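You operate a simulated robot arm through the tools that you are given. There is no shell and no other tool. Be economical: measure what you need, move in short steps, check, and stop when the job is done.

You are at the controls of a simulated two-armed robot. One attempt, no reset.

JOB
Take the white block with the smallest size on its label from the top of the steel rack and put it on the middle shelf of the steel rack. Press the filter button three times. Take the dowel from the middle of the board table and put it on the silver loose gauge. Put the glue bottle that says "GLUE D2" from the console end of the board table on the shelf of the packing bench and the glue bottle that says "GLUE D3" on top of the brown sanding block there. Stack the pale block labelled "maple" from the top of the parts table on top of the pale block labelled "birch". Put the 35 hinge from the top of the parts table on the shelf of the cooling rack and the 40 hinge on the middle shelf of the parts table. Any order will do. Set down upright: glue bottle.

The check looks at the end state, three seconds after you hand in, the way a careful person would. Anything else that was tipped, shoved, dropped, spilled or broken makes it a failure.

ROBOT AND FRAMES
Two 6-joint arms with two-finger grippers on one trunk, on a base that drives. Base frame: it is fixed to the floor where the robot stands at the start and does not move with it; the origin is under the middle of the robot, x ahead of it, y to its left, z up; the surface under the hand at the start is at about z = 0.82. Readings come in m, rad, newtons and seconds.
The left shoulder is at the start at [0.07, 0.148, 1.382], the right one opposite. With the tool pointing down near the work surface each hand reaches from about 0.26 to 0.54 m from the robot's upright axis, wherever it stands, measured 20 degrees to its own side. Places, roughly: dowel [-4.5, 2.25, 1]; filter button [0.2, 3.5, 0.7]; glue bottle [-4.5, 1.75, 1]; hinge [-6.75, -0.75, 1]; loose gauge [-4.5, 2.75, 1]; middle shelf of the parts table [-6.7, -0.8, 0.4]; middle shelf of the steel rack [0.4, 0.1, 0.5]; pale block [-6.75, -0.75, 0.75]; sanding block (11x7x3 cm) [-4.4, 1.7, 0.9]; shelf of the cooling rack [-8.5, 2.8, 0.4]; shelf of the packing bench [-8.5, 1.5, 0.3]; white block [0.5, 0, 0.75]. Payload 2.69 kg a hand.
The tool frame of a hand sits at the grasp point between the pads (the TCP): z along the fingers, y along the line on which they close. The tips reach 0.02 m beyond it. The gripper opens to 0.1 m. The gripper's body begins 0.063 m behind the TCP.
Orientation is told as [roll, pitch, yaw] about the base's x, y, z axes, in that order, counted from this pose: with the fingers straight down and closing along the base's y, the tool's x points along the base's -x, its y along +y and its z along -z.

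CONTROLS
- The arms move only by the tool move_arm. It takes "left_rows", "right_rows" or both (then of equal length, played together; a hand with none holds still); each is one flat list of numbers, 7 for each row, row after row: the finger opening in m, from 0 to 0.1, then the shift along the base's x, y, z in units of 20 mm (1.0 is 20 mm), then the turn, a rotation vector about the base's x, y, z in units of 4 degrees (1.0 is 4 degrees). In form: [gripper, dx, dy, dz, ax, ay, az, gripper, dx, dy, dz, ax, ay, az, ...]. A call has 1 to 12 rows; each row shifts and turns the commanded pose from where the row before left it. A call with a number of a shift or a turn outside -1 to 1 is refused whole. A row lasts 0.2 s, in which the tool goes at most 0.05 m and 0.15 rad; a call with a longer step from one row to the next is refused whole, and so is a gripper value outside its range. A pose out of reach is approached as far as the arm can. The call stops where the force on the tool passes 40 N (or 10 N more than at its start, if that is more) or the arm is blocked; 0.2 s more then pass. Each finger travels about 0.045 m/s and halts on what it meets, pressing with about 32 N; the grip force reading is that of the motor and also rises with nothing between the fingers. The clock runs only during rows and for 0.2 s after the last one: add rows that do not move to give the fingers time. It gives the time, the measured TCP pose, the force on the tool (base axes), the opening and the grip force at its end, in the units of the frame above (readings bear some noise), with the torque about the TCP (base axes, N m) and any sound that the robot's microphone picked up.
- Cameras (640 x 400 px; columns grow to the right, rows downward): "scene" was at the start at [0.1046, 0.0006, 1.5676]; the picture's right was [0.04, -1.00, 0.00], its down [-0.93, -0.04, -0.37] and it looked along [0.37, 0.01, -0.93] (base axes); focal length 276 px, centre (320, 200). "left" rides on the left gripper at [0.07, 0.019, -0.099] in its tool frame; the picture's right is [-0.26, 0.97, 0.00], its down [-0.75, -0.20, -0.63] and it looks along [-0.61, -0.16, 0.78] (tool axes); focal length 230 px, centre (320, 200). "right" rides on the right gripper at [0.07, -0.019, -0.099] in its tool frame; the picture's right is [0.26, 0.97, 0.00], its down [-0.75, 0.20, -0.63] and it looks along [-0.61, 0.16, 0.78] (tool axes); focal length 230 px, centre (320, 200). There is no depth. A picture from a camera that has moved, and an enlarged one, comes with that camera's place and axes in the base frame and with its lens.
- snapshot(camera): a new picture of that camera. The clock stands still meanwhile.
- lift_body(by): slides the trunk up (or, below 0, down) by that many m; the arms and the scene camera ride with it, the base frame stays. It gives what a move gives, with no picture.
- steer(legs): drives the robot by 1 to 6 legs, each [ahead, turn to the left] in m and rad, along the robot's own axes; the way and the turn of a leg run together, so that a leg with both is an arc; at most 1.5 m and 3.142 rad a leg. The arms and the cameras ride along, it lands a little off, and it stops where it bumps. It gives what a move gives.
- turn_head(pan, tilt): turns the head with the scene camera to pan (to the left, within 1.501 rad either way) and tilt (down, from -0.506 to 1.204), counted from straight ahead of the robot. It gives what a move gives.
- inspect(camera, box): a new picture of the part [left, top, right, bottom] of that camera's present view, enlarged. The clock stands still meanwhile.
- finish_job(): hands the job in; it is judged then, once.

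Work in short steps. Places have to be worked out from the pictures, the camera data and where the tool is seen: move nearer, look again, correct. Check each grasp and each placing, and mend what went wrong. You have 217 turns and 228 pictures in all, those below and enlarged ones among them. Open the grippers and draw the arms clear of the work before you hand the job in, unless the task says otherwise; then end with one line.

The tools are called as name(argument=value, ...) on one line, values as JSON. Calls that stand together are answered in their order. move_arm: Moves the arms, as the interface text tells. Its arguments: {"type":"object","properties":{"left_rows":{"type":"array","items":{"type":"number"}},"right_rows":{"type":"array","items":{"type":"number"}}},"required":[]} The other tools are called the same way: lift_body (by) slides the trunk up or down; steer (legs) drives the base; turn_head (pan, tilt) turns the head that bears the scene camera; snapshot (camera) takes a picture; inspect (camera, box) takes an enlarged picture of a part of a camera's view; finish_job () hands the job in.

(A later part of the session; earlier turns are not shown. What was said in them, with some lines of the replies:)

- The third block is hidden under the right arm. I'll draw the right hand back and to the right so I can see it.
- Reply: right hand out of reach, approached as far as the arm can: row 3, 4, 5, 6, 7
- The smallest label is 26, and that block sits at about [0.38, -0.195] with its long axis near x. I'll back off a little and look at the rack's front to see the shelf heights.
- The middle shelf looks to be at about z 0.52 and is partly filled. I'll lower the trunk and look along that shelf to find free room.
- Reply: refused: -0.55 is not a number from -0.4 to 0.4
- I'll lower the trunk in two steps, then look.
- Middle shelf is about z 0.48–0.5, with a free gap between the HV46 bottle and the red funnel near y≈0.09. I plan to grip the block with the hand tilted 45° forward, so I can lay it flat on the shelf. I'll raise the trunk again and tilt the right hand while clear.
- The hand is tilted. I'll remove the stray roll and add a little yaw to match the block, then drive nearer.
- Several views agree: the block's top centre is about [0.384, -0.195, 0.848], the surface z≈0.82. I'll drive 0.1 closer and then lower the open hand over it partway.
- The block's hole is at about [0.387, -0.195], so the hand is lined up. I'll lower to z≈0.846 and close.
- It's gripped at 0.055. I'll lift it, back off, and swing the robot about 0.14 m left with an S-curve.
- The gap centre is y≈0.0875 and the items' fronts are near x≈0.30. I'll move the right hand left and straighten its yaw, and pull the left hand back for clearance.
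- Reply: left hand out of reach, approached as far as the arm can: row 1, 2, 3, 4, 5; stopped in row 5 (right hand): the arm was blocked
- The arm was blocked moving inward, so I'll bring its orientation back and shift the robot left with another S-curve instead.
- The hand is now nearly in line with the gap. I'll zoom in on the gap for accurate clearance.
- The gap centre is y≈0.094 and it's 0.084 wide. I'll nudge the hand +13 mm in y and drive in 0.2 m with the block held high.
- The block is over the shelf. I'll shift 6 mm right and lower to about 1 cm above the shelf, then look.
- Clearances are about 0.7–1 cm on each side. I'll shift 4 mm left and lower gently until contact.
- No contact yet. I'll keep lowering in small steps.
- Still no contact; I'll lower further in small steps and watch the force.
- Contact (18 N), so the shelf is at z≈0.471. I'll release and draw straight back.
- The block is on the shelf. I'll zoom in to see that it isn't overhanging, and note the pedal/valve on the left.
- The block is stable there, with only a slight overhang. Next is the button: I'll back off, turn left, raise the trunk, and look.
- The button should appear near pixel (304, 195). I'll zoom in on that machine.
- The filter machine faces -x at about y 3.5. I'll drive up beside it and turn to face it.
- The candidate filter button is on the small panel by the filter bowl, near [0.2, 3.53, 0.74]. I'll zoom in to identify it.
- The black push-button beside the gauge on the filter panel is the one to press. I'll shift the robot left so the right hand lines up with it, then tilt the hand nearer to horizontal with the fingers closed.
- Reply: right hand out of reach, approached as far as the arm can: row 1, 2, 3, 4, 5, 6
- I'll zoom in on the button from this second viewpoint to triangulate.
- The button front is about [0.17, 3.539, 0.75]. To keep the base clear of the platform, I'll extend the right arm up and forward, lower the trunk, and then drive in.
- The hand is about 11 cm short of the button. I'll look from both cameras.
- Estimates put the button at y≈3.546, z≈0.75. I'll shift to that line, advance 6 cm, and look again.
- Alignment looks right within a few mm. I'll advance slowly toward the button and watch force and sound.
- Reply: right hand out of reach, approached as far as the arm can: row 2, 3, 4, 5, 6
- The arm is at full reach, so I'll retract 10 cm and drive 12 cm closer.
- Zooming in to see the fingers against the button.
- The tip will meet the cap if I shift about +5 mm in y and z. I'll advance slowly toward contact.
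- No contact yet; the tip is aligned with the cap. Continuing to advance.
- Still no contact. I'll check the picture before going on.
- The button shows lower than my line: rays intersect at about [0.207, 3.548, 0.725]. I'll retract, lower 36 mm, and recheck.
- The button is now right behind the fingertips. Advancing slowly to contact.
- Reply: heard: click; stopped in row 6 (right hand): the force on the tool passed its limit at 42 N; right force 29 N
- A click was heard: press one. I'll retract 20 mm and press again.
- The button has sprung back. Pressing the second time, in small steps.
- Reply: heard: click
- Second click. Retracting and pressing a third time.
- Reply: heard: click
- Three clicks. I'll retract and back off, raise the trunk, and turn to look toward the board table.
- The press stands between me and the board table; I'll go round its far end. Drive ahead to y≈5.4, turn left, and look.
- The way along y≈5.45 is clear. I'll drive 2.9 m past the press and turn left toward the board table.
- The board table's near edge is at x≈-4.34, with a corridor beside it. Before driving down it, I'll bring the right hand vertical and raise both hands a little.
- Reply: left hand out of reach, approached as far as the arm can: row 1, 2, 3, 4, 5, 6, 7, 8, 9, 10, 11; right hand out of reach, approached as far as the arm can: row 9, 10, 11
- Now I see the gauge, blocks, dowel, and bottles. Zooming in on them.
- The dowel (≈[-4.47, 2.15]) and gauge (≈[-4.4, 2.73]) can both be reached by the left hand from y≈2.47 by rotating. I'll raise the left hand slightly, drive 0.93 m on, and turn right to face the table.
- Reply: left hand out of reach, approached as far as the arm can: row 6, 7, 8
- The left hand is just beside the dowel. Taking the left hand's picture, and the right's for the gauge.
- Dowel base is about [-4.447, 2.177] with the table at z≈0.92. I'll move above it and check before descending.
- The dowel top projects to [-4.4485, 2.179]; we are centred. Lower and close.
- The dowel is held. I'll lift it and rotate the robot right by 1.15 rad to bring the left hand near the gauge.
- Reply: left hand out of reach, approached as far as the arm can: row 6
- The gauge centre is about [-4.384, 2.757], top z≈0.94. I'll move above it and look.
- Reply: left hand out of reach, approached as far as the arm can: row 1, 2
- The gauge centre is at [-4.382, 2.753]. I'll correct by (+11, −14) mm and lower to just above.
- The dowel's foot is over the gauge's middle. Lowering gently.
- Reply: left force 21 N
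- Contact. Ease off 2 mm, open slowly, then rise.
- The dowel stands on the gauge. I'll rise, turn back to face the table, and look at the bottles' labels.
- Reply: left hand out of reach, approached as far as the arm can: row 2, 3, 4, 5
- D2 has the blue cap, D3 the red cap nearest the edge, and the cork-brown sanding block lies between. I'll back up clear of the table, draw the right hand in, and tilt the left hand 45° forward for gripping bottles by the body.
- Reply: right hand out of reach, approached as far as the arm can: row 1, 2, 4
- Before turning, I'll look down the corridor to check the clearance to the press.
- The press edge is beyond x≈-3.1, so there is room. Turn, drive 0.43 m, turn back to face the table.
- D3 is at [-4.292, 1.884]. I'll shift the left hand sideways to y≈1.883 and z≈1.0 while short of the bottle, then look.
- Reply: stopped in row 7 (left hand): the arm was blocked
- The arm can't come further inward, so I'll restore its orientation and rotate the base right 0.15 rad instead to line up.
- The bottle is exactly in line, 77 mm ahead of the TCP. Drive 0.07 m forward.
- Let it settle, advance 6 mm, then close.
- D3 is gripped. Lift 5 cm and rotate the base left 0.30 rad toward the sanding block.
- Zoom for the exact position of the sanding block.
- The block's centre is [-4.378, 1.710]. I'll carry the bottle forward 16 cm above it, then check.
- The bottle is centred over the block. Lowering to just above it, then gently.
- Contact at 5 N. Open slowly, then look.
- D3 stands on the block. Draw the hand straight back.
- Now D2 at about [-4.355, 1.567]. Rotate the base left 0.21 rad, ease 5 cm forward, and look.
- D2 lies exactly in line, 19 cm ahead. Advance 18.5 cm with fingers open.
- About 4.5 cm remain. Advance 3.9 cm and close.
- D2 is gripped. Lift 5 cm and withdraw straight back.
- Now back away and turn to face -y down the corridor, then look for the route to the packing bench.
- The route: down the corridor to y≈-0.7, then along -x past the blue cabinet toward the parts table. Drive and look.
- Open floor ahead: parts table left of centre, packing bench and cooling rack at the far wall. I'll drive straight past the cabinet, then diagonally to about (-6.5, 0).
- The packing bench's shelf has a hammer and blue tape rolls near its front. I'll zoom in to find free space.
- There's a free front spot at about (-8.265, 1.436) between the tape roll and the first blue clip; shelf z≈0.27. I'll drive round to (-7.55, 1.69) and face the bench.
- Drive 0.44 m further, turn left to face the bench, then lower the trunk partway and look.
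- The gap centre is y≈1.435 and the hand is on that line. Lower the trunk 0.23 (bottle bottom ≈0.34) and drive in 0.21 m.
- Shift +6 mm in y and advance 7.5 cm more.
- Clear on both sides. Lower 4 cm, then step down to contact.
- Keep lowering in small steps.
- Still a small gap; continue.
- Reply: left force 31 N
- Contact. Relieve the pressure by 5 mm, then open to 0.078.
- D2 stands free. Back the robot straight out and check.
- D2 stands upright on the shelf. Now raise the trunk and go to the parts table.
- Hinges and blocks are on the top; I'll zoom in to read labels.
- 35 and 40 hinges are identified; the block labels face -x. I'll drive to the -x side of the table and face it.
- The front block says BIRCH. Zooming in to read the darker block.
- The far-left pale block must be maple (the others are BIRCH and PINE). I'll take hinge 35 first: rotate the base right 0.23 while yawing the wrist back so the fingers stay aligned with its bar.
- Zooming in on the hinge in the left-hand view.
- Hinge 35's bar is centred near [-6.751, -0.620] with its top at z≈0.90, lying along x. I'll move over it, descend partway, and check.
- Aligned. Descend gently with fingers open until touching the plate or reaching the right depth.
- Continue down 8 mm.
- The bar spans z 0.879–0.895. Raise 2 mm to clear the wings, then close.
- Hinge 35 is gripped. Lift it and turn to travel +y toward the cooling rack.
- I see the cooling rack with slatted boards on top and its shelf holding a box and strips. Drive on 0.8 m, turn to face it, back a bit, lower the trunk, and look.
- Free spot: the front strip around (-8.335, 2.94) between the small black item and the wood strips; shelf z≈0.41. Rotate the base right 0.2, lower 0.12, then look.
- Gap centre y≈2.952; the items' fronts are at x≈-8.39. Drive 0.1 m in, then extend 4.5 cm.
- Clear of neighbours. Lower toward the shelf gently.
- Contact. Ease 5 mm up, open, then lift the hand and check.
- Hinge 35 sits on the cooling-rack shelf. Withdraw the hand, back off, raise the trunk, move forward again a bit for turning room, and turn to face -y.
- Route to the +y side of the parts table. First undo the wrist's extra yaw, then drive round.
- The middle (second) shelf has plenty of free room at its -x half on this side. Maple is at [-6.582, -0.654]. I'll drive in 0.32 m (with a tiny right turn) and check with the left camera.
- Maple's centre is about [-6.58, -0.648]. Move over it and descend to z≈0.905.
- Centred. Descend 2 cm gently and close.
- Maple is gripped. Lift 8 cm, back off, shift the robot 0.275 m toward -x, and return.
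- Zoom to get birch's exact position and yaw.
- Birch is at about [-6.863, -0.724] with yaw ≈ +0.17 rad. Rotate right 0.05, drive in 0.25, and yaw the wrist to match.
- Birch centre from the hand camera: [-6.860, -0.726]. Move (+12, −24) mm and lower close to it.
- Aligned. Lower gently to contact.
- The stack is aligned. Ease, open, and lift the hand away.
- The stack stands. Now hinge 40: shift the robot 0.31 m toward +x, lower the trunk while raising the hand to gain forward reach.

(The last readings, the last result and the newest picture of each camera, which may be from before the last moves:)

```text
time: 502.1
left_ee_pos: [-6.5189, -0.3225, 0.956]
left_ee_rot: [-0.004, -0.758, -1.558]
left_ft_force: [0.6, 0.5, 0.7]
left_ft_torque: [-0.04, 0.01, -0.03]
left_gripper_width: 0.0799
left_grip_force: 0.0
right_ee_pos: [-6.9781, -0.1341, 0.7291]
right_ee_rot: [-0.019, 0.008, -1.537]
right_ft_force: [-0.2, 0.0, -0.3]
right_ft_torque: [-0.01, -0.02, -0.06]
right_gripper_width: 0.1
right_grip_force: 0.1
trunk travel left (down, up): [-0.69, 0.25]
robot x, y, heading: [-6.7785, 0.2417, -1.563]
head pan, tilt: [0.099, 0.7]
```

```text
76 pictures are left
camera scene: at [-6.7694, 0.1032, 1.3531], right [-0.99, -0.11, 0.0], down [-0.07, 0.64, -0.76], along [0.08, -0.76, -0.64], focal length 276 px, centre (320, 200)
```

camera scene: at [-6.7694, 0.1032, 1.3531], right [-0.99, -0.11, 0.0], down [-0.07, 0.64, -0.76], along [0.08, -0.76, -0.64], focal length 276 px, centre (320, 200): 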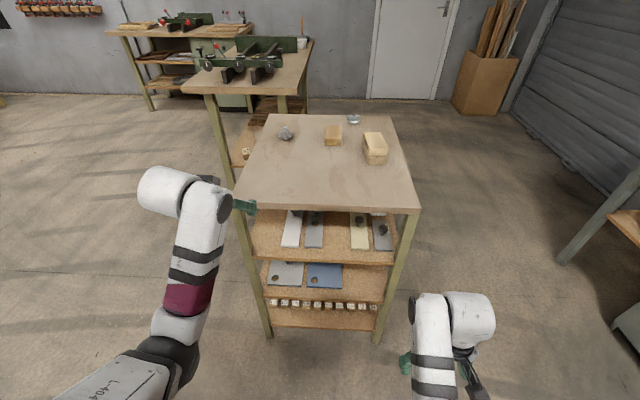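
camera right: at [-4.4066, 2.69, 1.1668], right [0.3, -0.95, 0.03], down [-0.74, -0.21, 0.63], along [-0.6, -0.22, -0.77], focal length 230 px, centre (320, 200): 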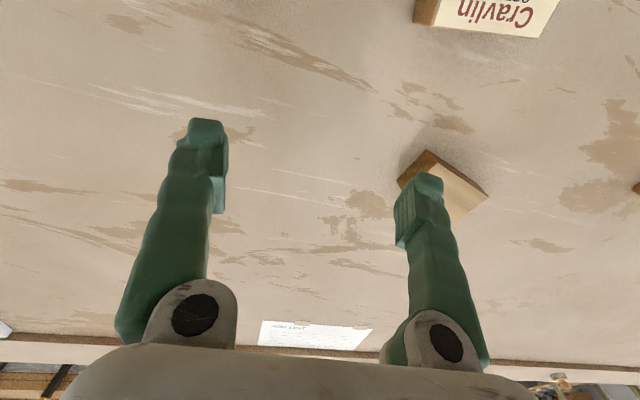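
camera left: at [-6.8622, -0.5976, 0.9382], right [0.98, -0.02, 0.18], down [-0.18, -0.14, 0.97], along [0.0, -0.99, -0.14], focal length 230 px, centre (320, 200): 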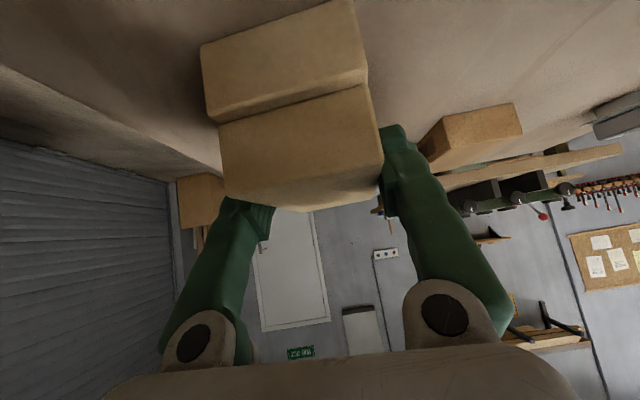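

The right hand would approach the table corner, so I'll move it outward first, then drive in 0.32 m.

move_arm(right_rows=[0.1, -1, 0.5, 0, 0, 0, 0, 0.1, -1, 0.5, 0, 0, 0, 0, 0.1, -1, 0.5, 0, 0, 0, 0, 0.1, -1, 0.5, 0, 0, 0, 0, 0.1, -1, 0.5, 0, 0, 0, 0, 0.1, -0.5, 0.5, 0, 0, 0, 0, 0.1, 0, 0, 0, 0, 0, 0])

steer(legs=[[0.32, 0]])

snapshot(camera="left")

snapshot(camera="scene")

```text
time: 503.7
left_ee_pos: [-6.5177, -0.3228, 0.9573]
left_ee_rot: [-0.004, -0.757, -1.556]
left_ft_force: [0.1, 0.0, 0.5]
left_ft_torque: [-0.03, -0.02, 0.0]
left_gripper_width: 0.0797
left_grip_force: 0.1
right_ee_pos: [-7.086, -0.0764, 0.7177]
right_ee_rot: [-0.02, 0.008, -1.536]
right_ft_force: [0.4, -0.1, 0.1]
right_ft_torque: [-0.01, -0.02, 0.01]
right_gripper_width: 0.0997
right_grip_force: 0.1
right hand out of reach, approached as far as the arm can: row 1, 2, 3
trunk travel left (down, up): [-0.69, 0.25]
robot x, y, heading: [-6.7761, 0.2423, -1.563]
head pan, tilt: [0.099, 0.7]
```

```text
time: 505.9
left_ee_pos: [-6.5151, -0.6444, 0.9572]
left_ee_rot: [-0.002, -0.76, -1.559]
left_ft_force: [-0.2, 0.2, -0.3]
left_ft_torque: [-0.03, -0.01, 0.0]
left_gripper_width: 0.0801
left_grip_force: 0.1
right_ee_pos: [-7.0825, -0.3977, 0.7179]
right_ee_rot: [-0.018, 0.008, -1.538]
right_ft_force: [0.2, 0.1, -1.0]
right_ft_torque: [0.0, 0.0, -0.01]
right_gripper_width: 0.0999
right_grip_force: 0.1
trunk travel left (down, up): [-0.69, 0.25]
robot x, y, heading: [-6.7722, -0.084, -1.556]
head pan, tilt: [0.099, 0.7]
```

```text
75 pictures are left
camera left: at [-6.4977, -0.5238, 0.98], right [0.97, -0.18, 0.17], down [-0.2, -0.11, 0.97], along [-0.15, -0.98, -0.14], focal length 230 px, centre (320, 200)
```

left: 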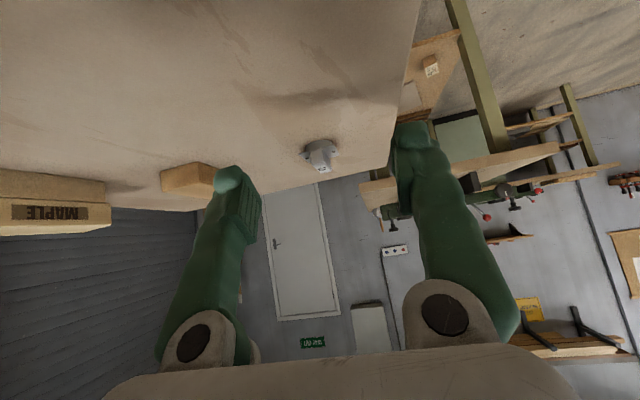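

```text
74 pictures are left
camera scene: at [-6.7663, -0.2188, 1.3531], right [-0.99, -0.11, 0.0], down [-0.07, 0.64, -0.77], along [0.08, -0.76, -0.64], focal length 276 px, centre (320, 200)
```

scene: 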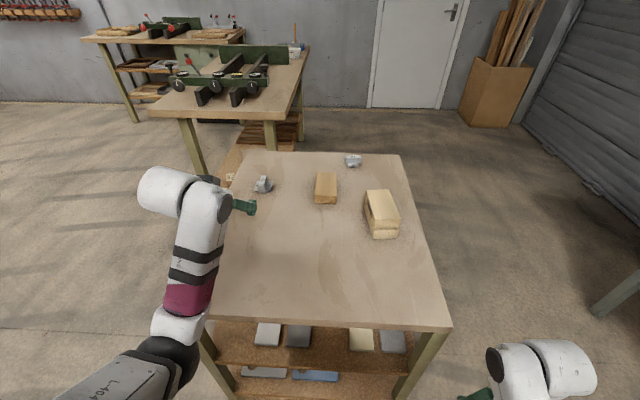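

The left camera confirms "MAPLE" on the stacked block. Zooming in on hinge 40.

inspect(camera="left", box=[270, 115, 370, 195])

inspect(camera="scene", box=[220, 160, 300, 220])

```text
5.00 times, centred on (320, 155) of left
camera zoom: at [-6.4977, -0.5238, 0.98], right [0.97, -0.18, 0.17], down [-0.2, -0.11, 0.97], along [-0.15, -0.98, -0.14], focal length 1150 px, centre (320, 425)
```

zoom: 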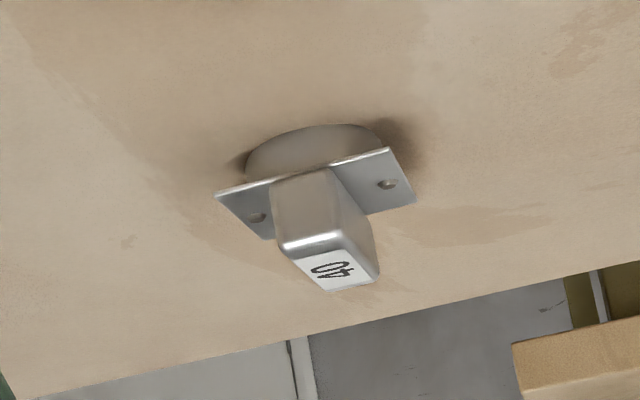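

```text
6.67 times, centred on (260, 190) of scene
camera zoom: at [-6.7663, -0.2188, 1.3531], right [-0.99, -0.11, 0.0], down [-0.07, 0.64, -0.77], along [0.08, -0.76, -0.64], focal length 1839 px, centre (720, 267)
```

zoom: 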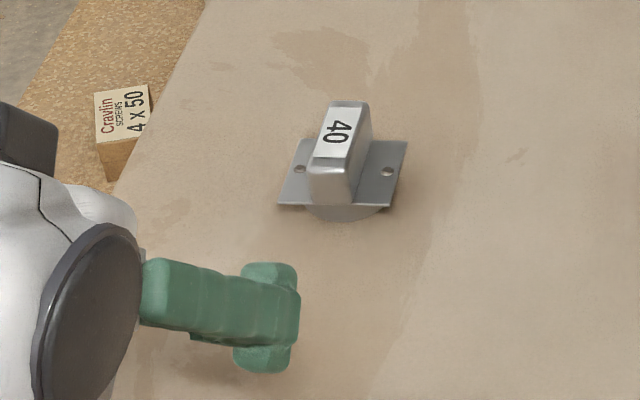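

Hinge 40's bar is centred at about [-6.534, -0.821]. Move forward over it at z≈0.93.

move_arm(left_rows=[0.06, -0.1, -1, 0, 0, 0, 0.4, 0.06, -0.1, -1, 0, 0, 0, 0.35, 0.06, -0.15, -1, 0, 0, 0, 0, 0.06, -0.15, -1, 0, 0, 0, 0, 0.06, -0.15, -1, 0, 0, 0, 0, 0.06, -0.15, -1, 0, 0, 0, 0, 0.06, -0.15, -1, -0.3, 0, 0, 0, 0.06, 0, -1, -0.5, 0, 0, 0, 0.06, 0, -0.6, -0.5, 0, 0, 0, 0.06, 0, 0, 0, 0, 0, 0])

snapshot(camera="left")

```text
time: 508.1
left_ee_pos: [-6.534, -0.8161, 0.9292]
left_ee_rot: [-0.003, -0.759, -1.505]
left_ft_force: [0.3, 0.6, 0.2]
left_ft_torque: [0.03, -0.02, 0.01]
left_gripper_width: 0.06
left_grip_force: 0.1
right_ee_pos: [-7.0824, -0.3964, 0.7176]
right_ee_rot: [-0.018, 0.008, -1.536]
right_ft_force: [0.2, -0.8, -0.1]
right_ft_torque: [0.0, -0.02, 0.0]
right_gripper_width: 0.0999
right_grip_force: 0.0
trunk travel left (down, up): [-0.69, 0.25]
robot x, y, heading: [-6.7753, -0.0809, -1.56]
head pan, tilt: [0.099, 0.7]
```

```text
71 pictures are left
camera left: at [-6.5232, -0.6954, 0.9535], right [0.98, -0.12, 0.17], down [-0.19, -0.12, 0.97], along [-0.1, -0.98, -0.14], focal length 230 px, centre (320, 200)
```

left: 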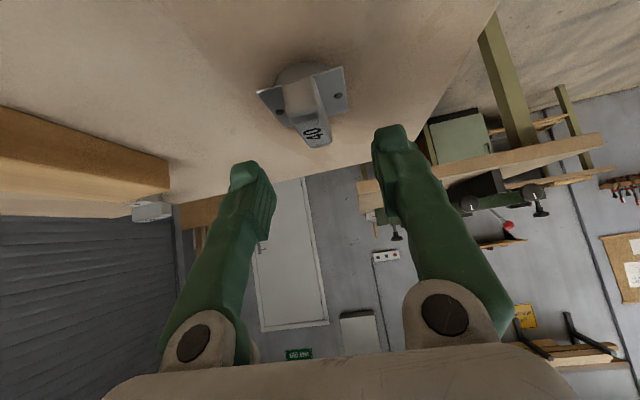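

The view matches the one I had with hinge 35. Descend 26 mm and close.

move_arm(left_rows=[0.06, 0, 0, -0.5, 0, 0, 0, 0.06, 0, 0, -0.5, 0, 0, 0, 0.06, 0, 0, -0.28, 0, 0, 0, 0.06, 0, 0, 0, 0, 0, 0])

snapshot(camera="left")

```text
time: 509.1
left_ee_pos: [-6.5358, -0.8157, 0.905]
left_ee_rot: [-0.005, -0.757, -1.505]
left_ft_force: [0.1, 0.6, 0.3]
left_ft_torque: [0.01, 0.02, -0.01]
left_gripper_width: 0.06
left_grip_force: 0.0
right_ee_pos: [-7.0817, -0.3984, 0.7182]
right_ee_rot: [-0.019, 0.011, -1.536]
right_ft_force: [-0.1, -0.4, 0.1]
right_ft_torque: [0.0, 0.01, 0.01]
right_gripper_width: 0.1
right_grip_force: 0.0
trunk travel left (down, up): [-0.69, 0.25]
robot x, y, heading: [-6.7692, -0.0837, -1.563]
head pan, tilt: [0.099, 0.7]
```

```text
70 pictures are left
camera left: at [-6.5232, -0.6956, 0.928], right [0.98, -0.12, 0.17], down [-0.19, -0.12, 0.97], along [-0.1, -0.98, -0.15], focal length 230 px, centre (320, 200)
```

left: 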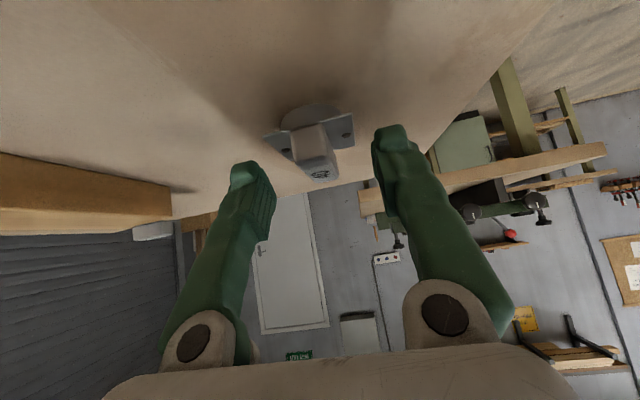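

Close on the bar and lift.

move_arm(left_rows=[0.06, 0, 0, -0.08, 0, 0, 0, 0, 0, 0, 0, 0, 0, 0, 0, 0, 0, 0, 0, 0, 0, 0, 0, 0, 0, 0, 0, 0, 0, 0, 0, 0, 0, 0, 0, 0, 0, 0, 0, 0, 0, 0, 0, 0, 0, 0.8, 0, 0, 0, 0, 0, 0, 1, 0, 0, 0, 0, 0, 0, 1, 0, 0, 0, 0, 0, 0, 0, 0, 0, 0])

snapshot(camera="left")

```text
time: 511.3
left_ee_pos: [-6.5338, -0.8169, 0.958]
left_ee_rot: [-0.004, -0.758, -1.503]
left_ft_force: [-0.9, 0.3, -0.6]
left_ft_torque: [0.0, 0.03, -0.02]
left_gripper_width: 0.0167
left_grip_force: 31.9
right_ee_pos: [-7.0832, -0.3982, 0.7183]
right_ee_rot: [-0.021, 0.01, -1.537]
right_ft_force: [0.4, -0.4, -0.4]
right_ft_torque: [-0.01, 0.01, 0.01]
right_gripper_width: 0.1002
right_grip_force: 0.0
trunk travel left (down, up): [-0.69, 0.25]
robot x, y, heading: [-6.7812, -0.0808, -1.561]
head pan, tilt: [0.099, 0.7]
```

```text
69 pictures are left
camera left: at [-6.5226, -0.6957, 0.9822], right [0.98, -0.12, 0.17], down [-0.19, -0.13, 0.97], along [-0.1, -0.98, -0.15], focal length 230 px, centre (320, 200)
```

left: 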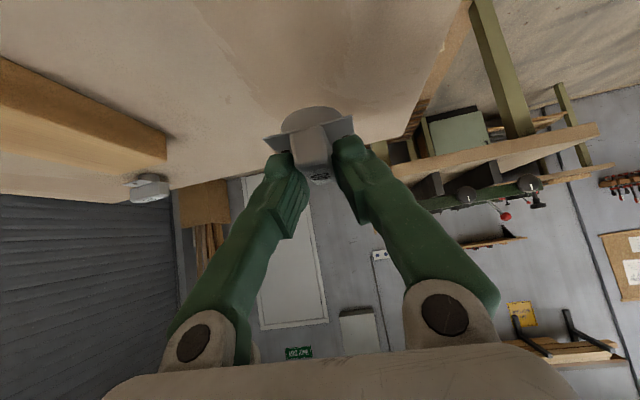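

Hinge 40 is held. Retract the arm, back off, shift toward -x by 0.33 m, and return to face the shelves.

move_arm(left_rows=[0, 0, 1, 0.3, 0, 0, 0, 0, 0, 1, 0.3, 0, 0, 0, 0, 0, 1, 0.3, 0, 0, 0, 0, 0.1, 1, 0, 0, 0, 0, 0, 0.1, 1, 0, 0, 0, 0, 0, 0.1, 1, 0, 0, 0, 0, 0, 0.1, 1, 0, 0, 0, 0, 0, 0.2, 1, 0, 0, 0, 0, 0, 0.2, 1, 0, 0, 0, 0])

steer(legs=[[-0.4, 0], [0, -1.58], [0.335, 0], [0, 1.571]])

lift_body(by=-0.3)

snapshot(camera="scene")

snapshot(camera="left")

```text
time: 513.3
left_ee_pos: [-6.5174, -0.636, 0.9772]
left_ee_rot: [-0.003, -0.759, -1.505]
left_ft_force: [-0.2, 0.0, -0.7]
left_ft_torque: [-0.02, 0.0, -0.03]
left_gripper_width: 0.0167
left_grip_force: 31.7
right_ee_pos: [-7.0828, -0.3975, 0.7172]
right_ee_rot: [-0.019, 0.007, -1.537]
right_ft_force: [0.5, 0.2, 0.5]
right_ft_torque: [0.0, 0.02, -0.01]
right_gripper_width: 0.1
right_grip_force: 0.1
trunk travel left (down, up): [-0.69, 0.25]
robot x, y, heading: [-6.7746, -0.0852, -1.56]
head pan, tilt: [0.099, 0.7]
```

```text
time: 525.2
left_ee_pos: [-6.8665, -0.2385, 0.9771]
left_ee_rot: [-0.004, -0.757, -1.522]
left_ft_force: [-0.3, 0.2, -1.8]
left_ft_torque: [-0.01, 0.01, 0.0]
left_gripper_width: 0.0167
left_grip_force: 32.0
right_ee_pos: [-7.4279, 0.009, 0.7175]
right_ee_rot: [-0.017, 0.008, -1.555]
right_ft_force: [0.2, 0.2, -0.7]
right_ft_torque: [-0.01, 0.01, 0.01]
right_gripper_width: 0.0999
right_grip_force: 0.0
trunk travel left (down, up): [-0.69, 0.25]
robot x, y, heading: [-7.1132, 0.3168, -1.58]
head pan, tilt: [0.099, 0.7]
```

```text
time: 528.2
left_ee_pos: [-6.8654, -0.2385, 0.6772]
left_ee_rot: [-0.004, -0.757, -1.521]
left_ft_force: [-0.5, 0.4, -1.1]
left_ft_torque: [0.01, 0.0, 0.01]
left_gripper_width: 0.0169
left_grip_force: 31.9
right_ee_pos: [-7.4259, 0.0092, 0.4169]
right_ee_rot: [-0.019, 0.009, -1.554]
right_ft_force: [0.1, -0.2, 0.8]
right_ft_torque: [-0.01, -0.02, -0.03]
right_gripper_width: 0.0998
right_grip_force: 0.1
trunk travel left (down, up): [-0.39, 0.55]
robot x, y, heading: [-7.1101, 0.3189, -1.584]
head pan, tilt: [0.099, 0.7]
```

```text
68 pictures are left
camera scene: at [-7.1067, 0.1822, 1.0531], right [-1.0, -0.09, 0.0], down [-0.06, 0.64, -0.76], along [0.07, -0.76, -0.64], focal length 276 px, centre (320, 200)
```

scene: 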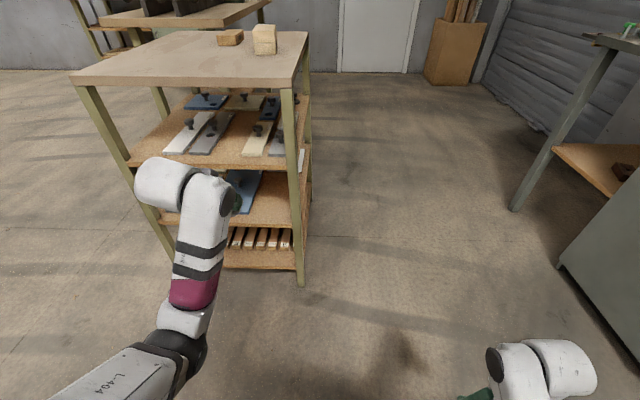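

```text
67 pictures are left
camera left: at [-6.8527, -0.1179, 0.7004], right [0.97, -0.14, 0.17], down [-0.19, -0.12, 0.97], along [-0.12, -0.98, -0.15], focal length 230 px, centre (320, 200)
```

left: 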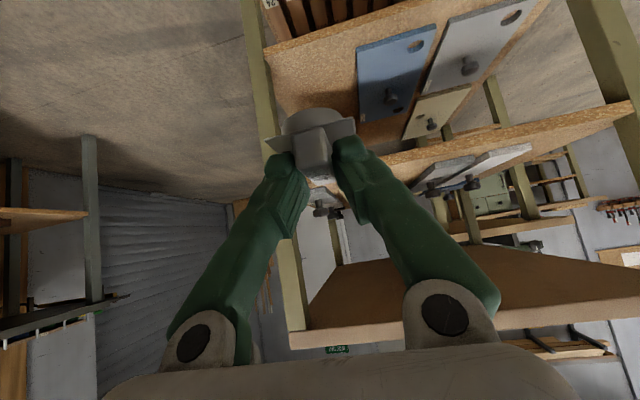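

The middle shelf's free area spans x -6.93…-6.77 near its front edge at y≈-0.483. Lower the trunk 0.237 and drive in 0.2 m, then check.

lift_body(by=-0.237)

steer(legs=[[0.17, 0]])

snapshot(camera="left")

snapshot(camera="scene")

```text
time: 530.7
left_ee_pos: [-6.8657, -0.2394, 0.4389]
left_ee_rot: [-0.004, -0.757, -1.522]
left_ft_force: [0.2, 0.0, -1.6]
left_ft_torque: [0.02, 0.01, -0.02]
left_gripper_width: 0.0165
left_grip_force: 32.0
right_ee_pos: [-7.4261, 0.009, 0.181]
right_ee_rot: [-0.019, 0.009, -1.554]
right_ft_force: [-0.1, -0.6, -0.5]
right_ft_torque: [0.05, 0.01, 0.03]
right_gripper_width: 0.0998
right_grip_force: 0.0
trunk travel left (down, up): [-0.153, 0.787]
robot x, y, heading: [-7.108, 0.3153, -1.576]
head pan, tilt: [0.099, 0.7]
```

```text
time: 532.2
left_ee_pos: [-6.8668, -0.409, 0.4394]
left_ee_rot: [-0.004, -0.756, -1.521]
left_ft_force: [-0.1, -0.2, -1.8]
left_ft_torque: [0.02, -0.01, 0.0]
left_gripper_width: 0.0166
left_grip_force: 31.9
right_ee_pos: [-7.4282, -0.1598, 0.1805]
right_ee_rot: [-0.019, 0.008, -1.553]
right_ft_force: [0.0, 0.6, -0.2]
right_ft_torque: [-0.04, -0.02, 0.03]
right_gripper_width: 0.0998
right_grip_force: 0.2
trunk travel left (down, up): [-0.153, 0.787]
robot x, y, heading: [-7.1089, 0.1476, -1.578]
head pan, tilt: [0.099, 0.7]
```

```text
66 pictures are left
camera left: at [-6.8537, -0.2872, 0.4633], right [0.97, -0.14, 0.17], down [-0.19, -0.12, 0.97], along [-0.12, -0.98, -0.15], focal length 230 px, centre (320, 200)
```

left: 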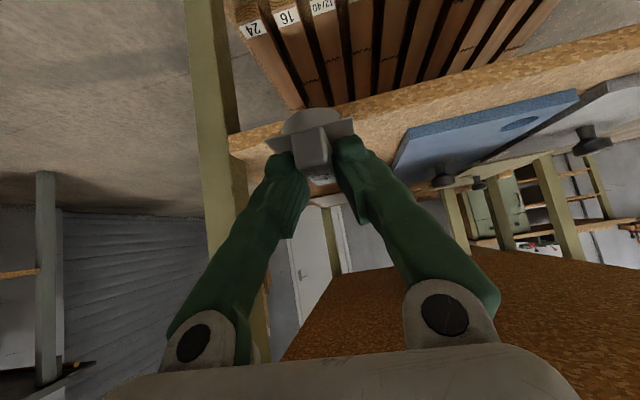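

```text
65 pictures are left
camera scene: at [-7.1079, 0.0127, 0.8161], right [-1.0, -0.09, 0.0], down [-0.06, 0.64, -0.76], along [0.07, -0.76, -0.64], focal length 276 px, centre (320, 200)
```

scene: 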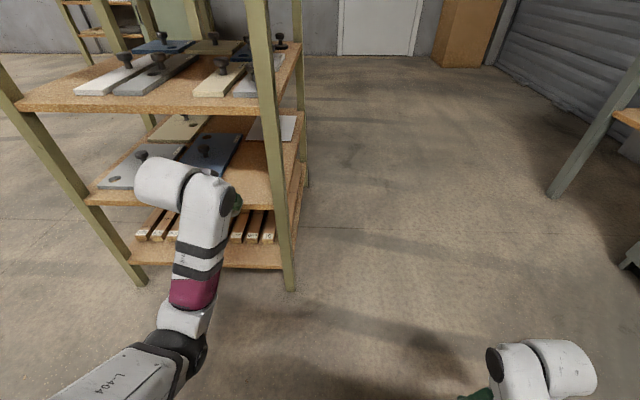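

On line. Shift +15 mm in x and extend 13 cm over the shelf.

move_arm(left_rows=[0, 0.75, 0, 0, 0, 0, 0, 0, 0, -0.93, 0, 0, 0, 0, 0, 0, -0.93, 0, 0, 0, 0, 0, 0, -0.93, 0, 0, 0, 0, 0, 0, -0.93, 0, 0, 0, 0, 0, 0, -0.93, 0, 0, 0, 0, 0, 0, -0.93, 0, 0, 0, 0, 0, 0, -0.93, 0, 0, 0, 0, 0, 0, 0, 0, 0, 0, 0])

snapshot(camera="left")

inspect(camera="scene", box=[120, 80, 320, 230])

```text
time: 534.2
left_ee_pos: [-6.8515, -0.5386, 0.4397]
left_ee_rot: [-0.002, -0.759, -1.522]
left_ft_force: [0.0, -1.1, -0.9]
left_ft_torque: [0.02, -0.01, 0.0]
left_gripper_width: 0.0167
left_grip_force: 31.8
right_ee_pos: [-7.4282, -0.1602, 0.181]
right_ee_rot: [-0.019, 0.008, -1.552]
right_ft_force: [0.3, -0.1, 0.3]
right_ft_torque: [0.01, -0.01, 0.0]
right_gripper_width: 0.0998
right_grip_force: 0.0
trunk travel left (down, up): [-0.153, 0.787]
robot x, y, heading: [-7.1156, 0.1517, -1.573]
head pan, tilt: [0.099, 0.7]
```

```text
64 pictures are left
camera left: at [-6.8385, -0.4175, 0.4634], right [0.97, -0.14, 0.17], down [-0.19, -0.12, 0.97], along [-0.12, -0.98, -0.14], focal length 230 px, centre (320, 200)
```

left: 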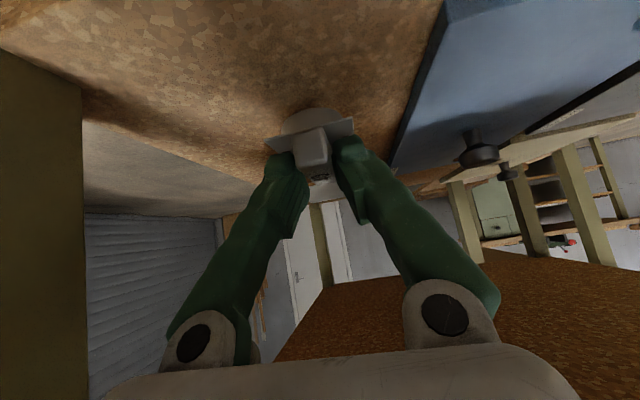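

```text
2.67 times, centred on (220, 155) of scene
camera zoom: at [-7.108, 0.0126, 0.8161], right [-1.0, -0.09, 0.0], down [-0.06, 0.64, -0.76], along [0.07, -0.76, -0.64], focal length 736 px, centre (587, 320)
```

zoom: 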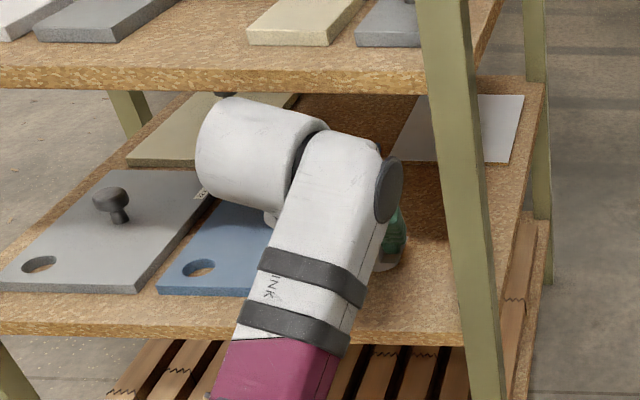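

Clear of the blue plate (edge x≈-6.768) and the post. Lower toward the shelf.

move_arm(left_rows=[0, 0, 0, -0.6, 0, 0, 0, 0, 0, 0, -0.6, 0, 0, 0, 0, 0, 0, -0.3, 0, 0, 0, 0, 0, 0, 0, 0, 0, 0])

move_arm(left_rows=[0, 0, 0, -0.2, 0, 0, 0, 0, 0, 0, -0.2, 0, 0, 0, 0, 0, 0, 0, 0, 0, 0])

snapshot(camera="left")

```text
time: 535.2
left_ee_pos: [-6.8523, -0.5381, 0.4201]
left_ee_rot: [0.002, -0.778, -1.527]
left_ft_force: [8.9, -5.2, 31.9]
left_ft_torque: [-0.28, -0.15, 0.05]
left_gripper_width: 0.017
left_grip_force: 32.3
right_ee_pos: [-7.4272, -0.1606, 0.1816]
right_ee_rot: [-0.016, 0.003, -1.552]
right_ft_force: [-0.1, -0.1, 0.1]
right_ft_torque: [0.0, 0.01, -0.03]
right_gripper_width: 0.1001
right_grip_force: 0.0
trunk travel left (down, up): [-0.153, 0.787]
robot x, y, heading: [-7.1113, 0.1465, -1.577]
head pan, tilt: [0.099, 0.7]
```

```text
time: 536.0
left_ee_pos: [-6.8524, -0.5371, 0.4147]
left_ee_rot: [0.004, -0.781, -1.527]
left_ft_force: [12.1, 1.4, 37.6]
left_ft_torque: [-0.12, -0.15, 0.08]
left_gripper_width: 0.0169
left_grip_force: 31.8
right_ee_pos: [-7.4289, -0.16, 0.1835]
right_ee_rot: [-0.016, 0.002, -1.554]
right_ft_force: [0.7, -0.8, 0.4]
right_ft_torque: [0.02, 0.03, -0.02]
right_gripper_width: 0.0998
right_grip_force: 0.0
trunk travel left (down, up): [-0.153, 0.787]
robot x, y, heading: [-7.1131, 0.1523, -1.577]
head pan, tilt: [0.099, 0.7]
```

```text
62 pictures are left
camera left: at [-6.8393, -0.4161, 0.435], right [0.97, -0.14, 0.19], down [-0.2, -0.1, 0.97], along [-0.12, -0.99, -0.12], focal length 230 px, centre (320, 200)
```

left: 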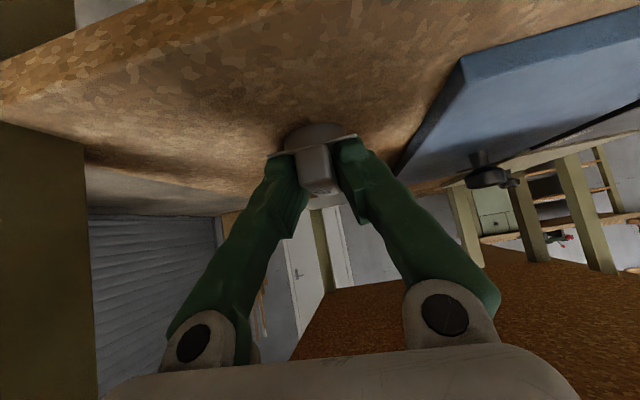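

Contact, pressed a bit firmly. Ease up 5 mm, open, and lift the hand.

move_arm(left_rows=[0, 0, 0, 0.25, 0, 0, 0, 0.03, 0, 0, 0, 0, 0, 0, 0.05, 0, 0, 0, 0, 0, 0, 0.06, 0, 0, 0, 0, 0, 0, 0.06, 0, 0, 0.7, 0, 0, 0, 0.06, 0, 0, 0.7, 0, 0, 0, 0.06, 0, 0, 0, 0, 0, 0])

snapshot(camera="left")

```text
time: 537.6
left_ee_pos: [-6.8517, -0.5382, 0.4331]
left_ee_rot: [-0.004, -0.755, -1.522]
left_ft_force: [-0.3, -0.4, 0.6]
left_ft_torque: [-0.03, -0.01, 0.03]
left_gripper_width: 0.0601
left_grip_force: 0.1
right_ee_pos: [-7.4277, -0.1602, 0.18]
right_ee_rot: [-0.02, 0.009, -1.553]
right_ft_force: [0.2, -0.5, 0.9]
right_ft_torque: [0.0, 0.02, 0.01]
right_gripper_width: 0.0997
right_grip_force: 0.0
trunk travel left (down, up): [-0.153, 0.787]
robot x, y, heading: [-7.1128, 0.1521, -1.579]
head pan, tilt: [0.099, 0.7]
```

```text
61 pictures are left
camera left: at [-6.8389, -0.4174, 0.4573], right [0.97, -0.14, 0.17], down [-0.19, -0.12, 0.97], along [-0.12, -0.98, -0.15], focal length 230 px, centre (320, 200)
```

left: 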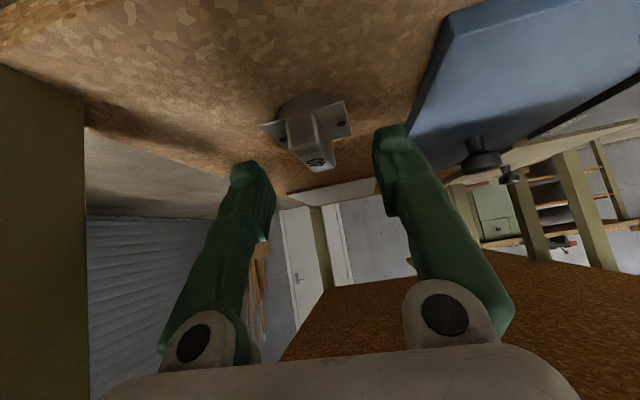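

Hinge 40 sits on the middle shelf. Raise 1 cm more and withdraw straight back.

move_arm(left_rows=[0.06, 0, 0, 0.5, 0, 0, 0, 0.06, 0, 1, 0, 0, 0, 0, 0.06, 0, 1, 0, 0, 0, 0, 0.06, 0, 1, 0, 0, 0, 0, 0.06, 0, 1, 0, 0, 0, 0, 0.06, 0, 1, 0, 0, 0, 0, 0.06, 0, 1, 0, 0, 0, 0, 0.06, 0, 1, 0, 0, 0, 0, 0.06, 0, 0, 0, 0, 0, 0])

steer(legs=[[-0.3, 0]])

snapshot(camera="scene")

inspect(camera="scene", box=[150, 20, 310, 170])

```text
time: 539.6
left_ee_pos: [-6.8517, -0.3972, 0.4451]
left_ee_rot: [-0.007, -0.757, -1.521]
left_ft_force: [0.3, 0.2, 0.3]
left_ft_torque: [0.0, 0.02, -0.02]
left_gripper_width: 0.0599
left_grip_force: 0.0
right_ee_pos: [-7.428, -0.1594, 0.1806]
right_ee_rot: [-0.019, 0.009, -1.552]
right_ft_force: [0.2, 0.0, 0.0]
right_ft_torque: [0.0, 0.05, -0.01]
right_gripper_width: 0.1
right_grip_force: 0.0
trunk travel left (down, up): [-0.153, 0.787]
robot x, y, heading: [-7.1118, 0.1514, -1.581]
head pan, tilt: [0.099, 0.7]
```

```text
time: 541.6
left_ee_pos: [-6.8469, -0.0975, 0.4445]
left_ee_rot: [-0.003, -0.757, -1.519]
left_ft_force: [0.6, 0.0, 0.0]
left_ft_torque: [0.01, 0.02, -0.04]
left_gripper_width: 0.0599
left_grip_force: 0.0
right_ee_pos: [-7.4256, 0.1397, 0.1803]
right_ee_rot: [-0.018, 0.009, -1.551]
right_ft_force: [-1.0, -0.4, 0.1]
right_ft_torque: [0.01, 0.02, 0.03]
right_gripper_width: 0.0999
right_grip_force: 0.0
trunk travel left (down, up): [-0.153, 0.787]
robot x, y, heading: [-7.1094, 0.4501, -1.576]
head pan, tilt: [0.099, 0.7]
```

```text
60 pictures are left
camera scene: at [-7.1059, 0.3129, 0.8161], right [-1.0, -0.09, 0.0], down [-0.06, 0.64, -0.76], along [0.07, -0.76, -0.64], focal length 276 px, centre (320, 200)
```

scene: 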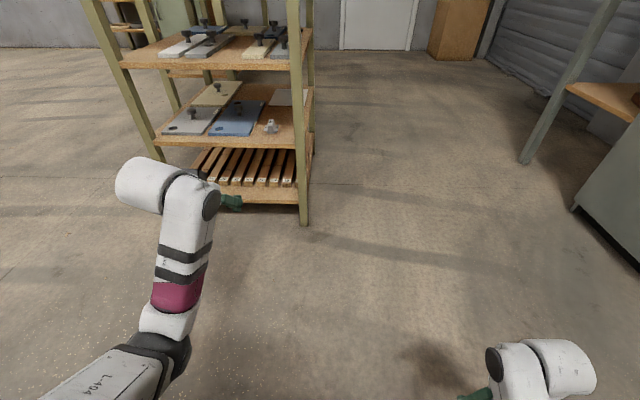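

```text
2.67 times, centred on (230, 95) of scene
camera zoom: at [-7.1059, 0.3129, 0.8161], right [-1.0, -0.09, 0.0], down [-0.06, 0.64, -0.76], along [0.07, -0.76, -0.64], focal length 736 px, centre (560, 480)
```

zoom: 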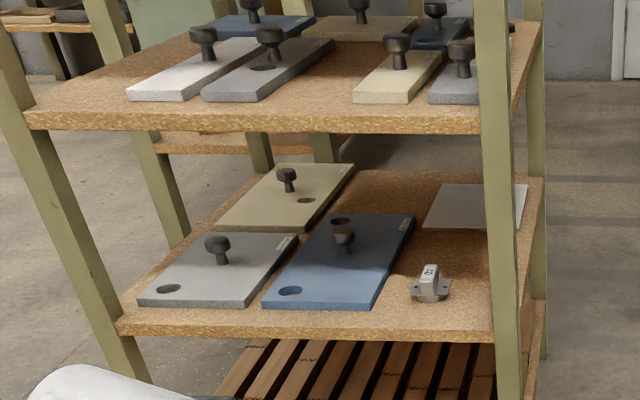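

All placements are done: hinge 40 stands on the middle shelf, and the others were checked after placing. I'll open both grippers fully; the arms are clear.

move_arm(left_rows=[0.1, 0, 0, 0, 0, 0, 0, 0.1, 0, 0, 0, 0, 0, 0, 0.1, 0, 0, 0, 0, 0, 0])

finish_job()

```text
time: 542.4
left_ee_pos: [-6.8484, -0.0979, 0.4446]
left_ee_rot: [-0.003, -0.755, -1.519]
left_ft_force: [0.7, 0.4, 0.0]
left_ft_torque: [-0.01, 0.01, -0.04]
left_gripper_width: 0.1001
left_grip_force: 0.1
right_ee_pos: [-7.4243, 0.1379, 0.181]
right_ee_rot: [-0.02, 0.008, -1.549]
right_ft_force: [0.3, -0.2, 0.6]
right_ft_torque: [0.0, -0.02, 0.05]
right_gripper_width: 0.0997
right_grip_force: 0.1
trunk travel left (down, up): [-0.153, 0.787]
robot x, y, heading: [-7.1133, 0.4477, -1.58]
head pan, tilt: [0.099, 0.7]
```

```text
The job is handed in.
```

The job is handed in: all six placements were made and looked right in the pictures, and the filter button clicked three times. The 26 block overhangs the front edge of its shelf by about 1 cm but sits stable.
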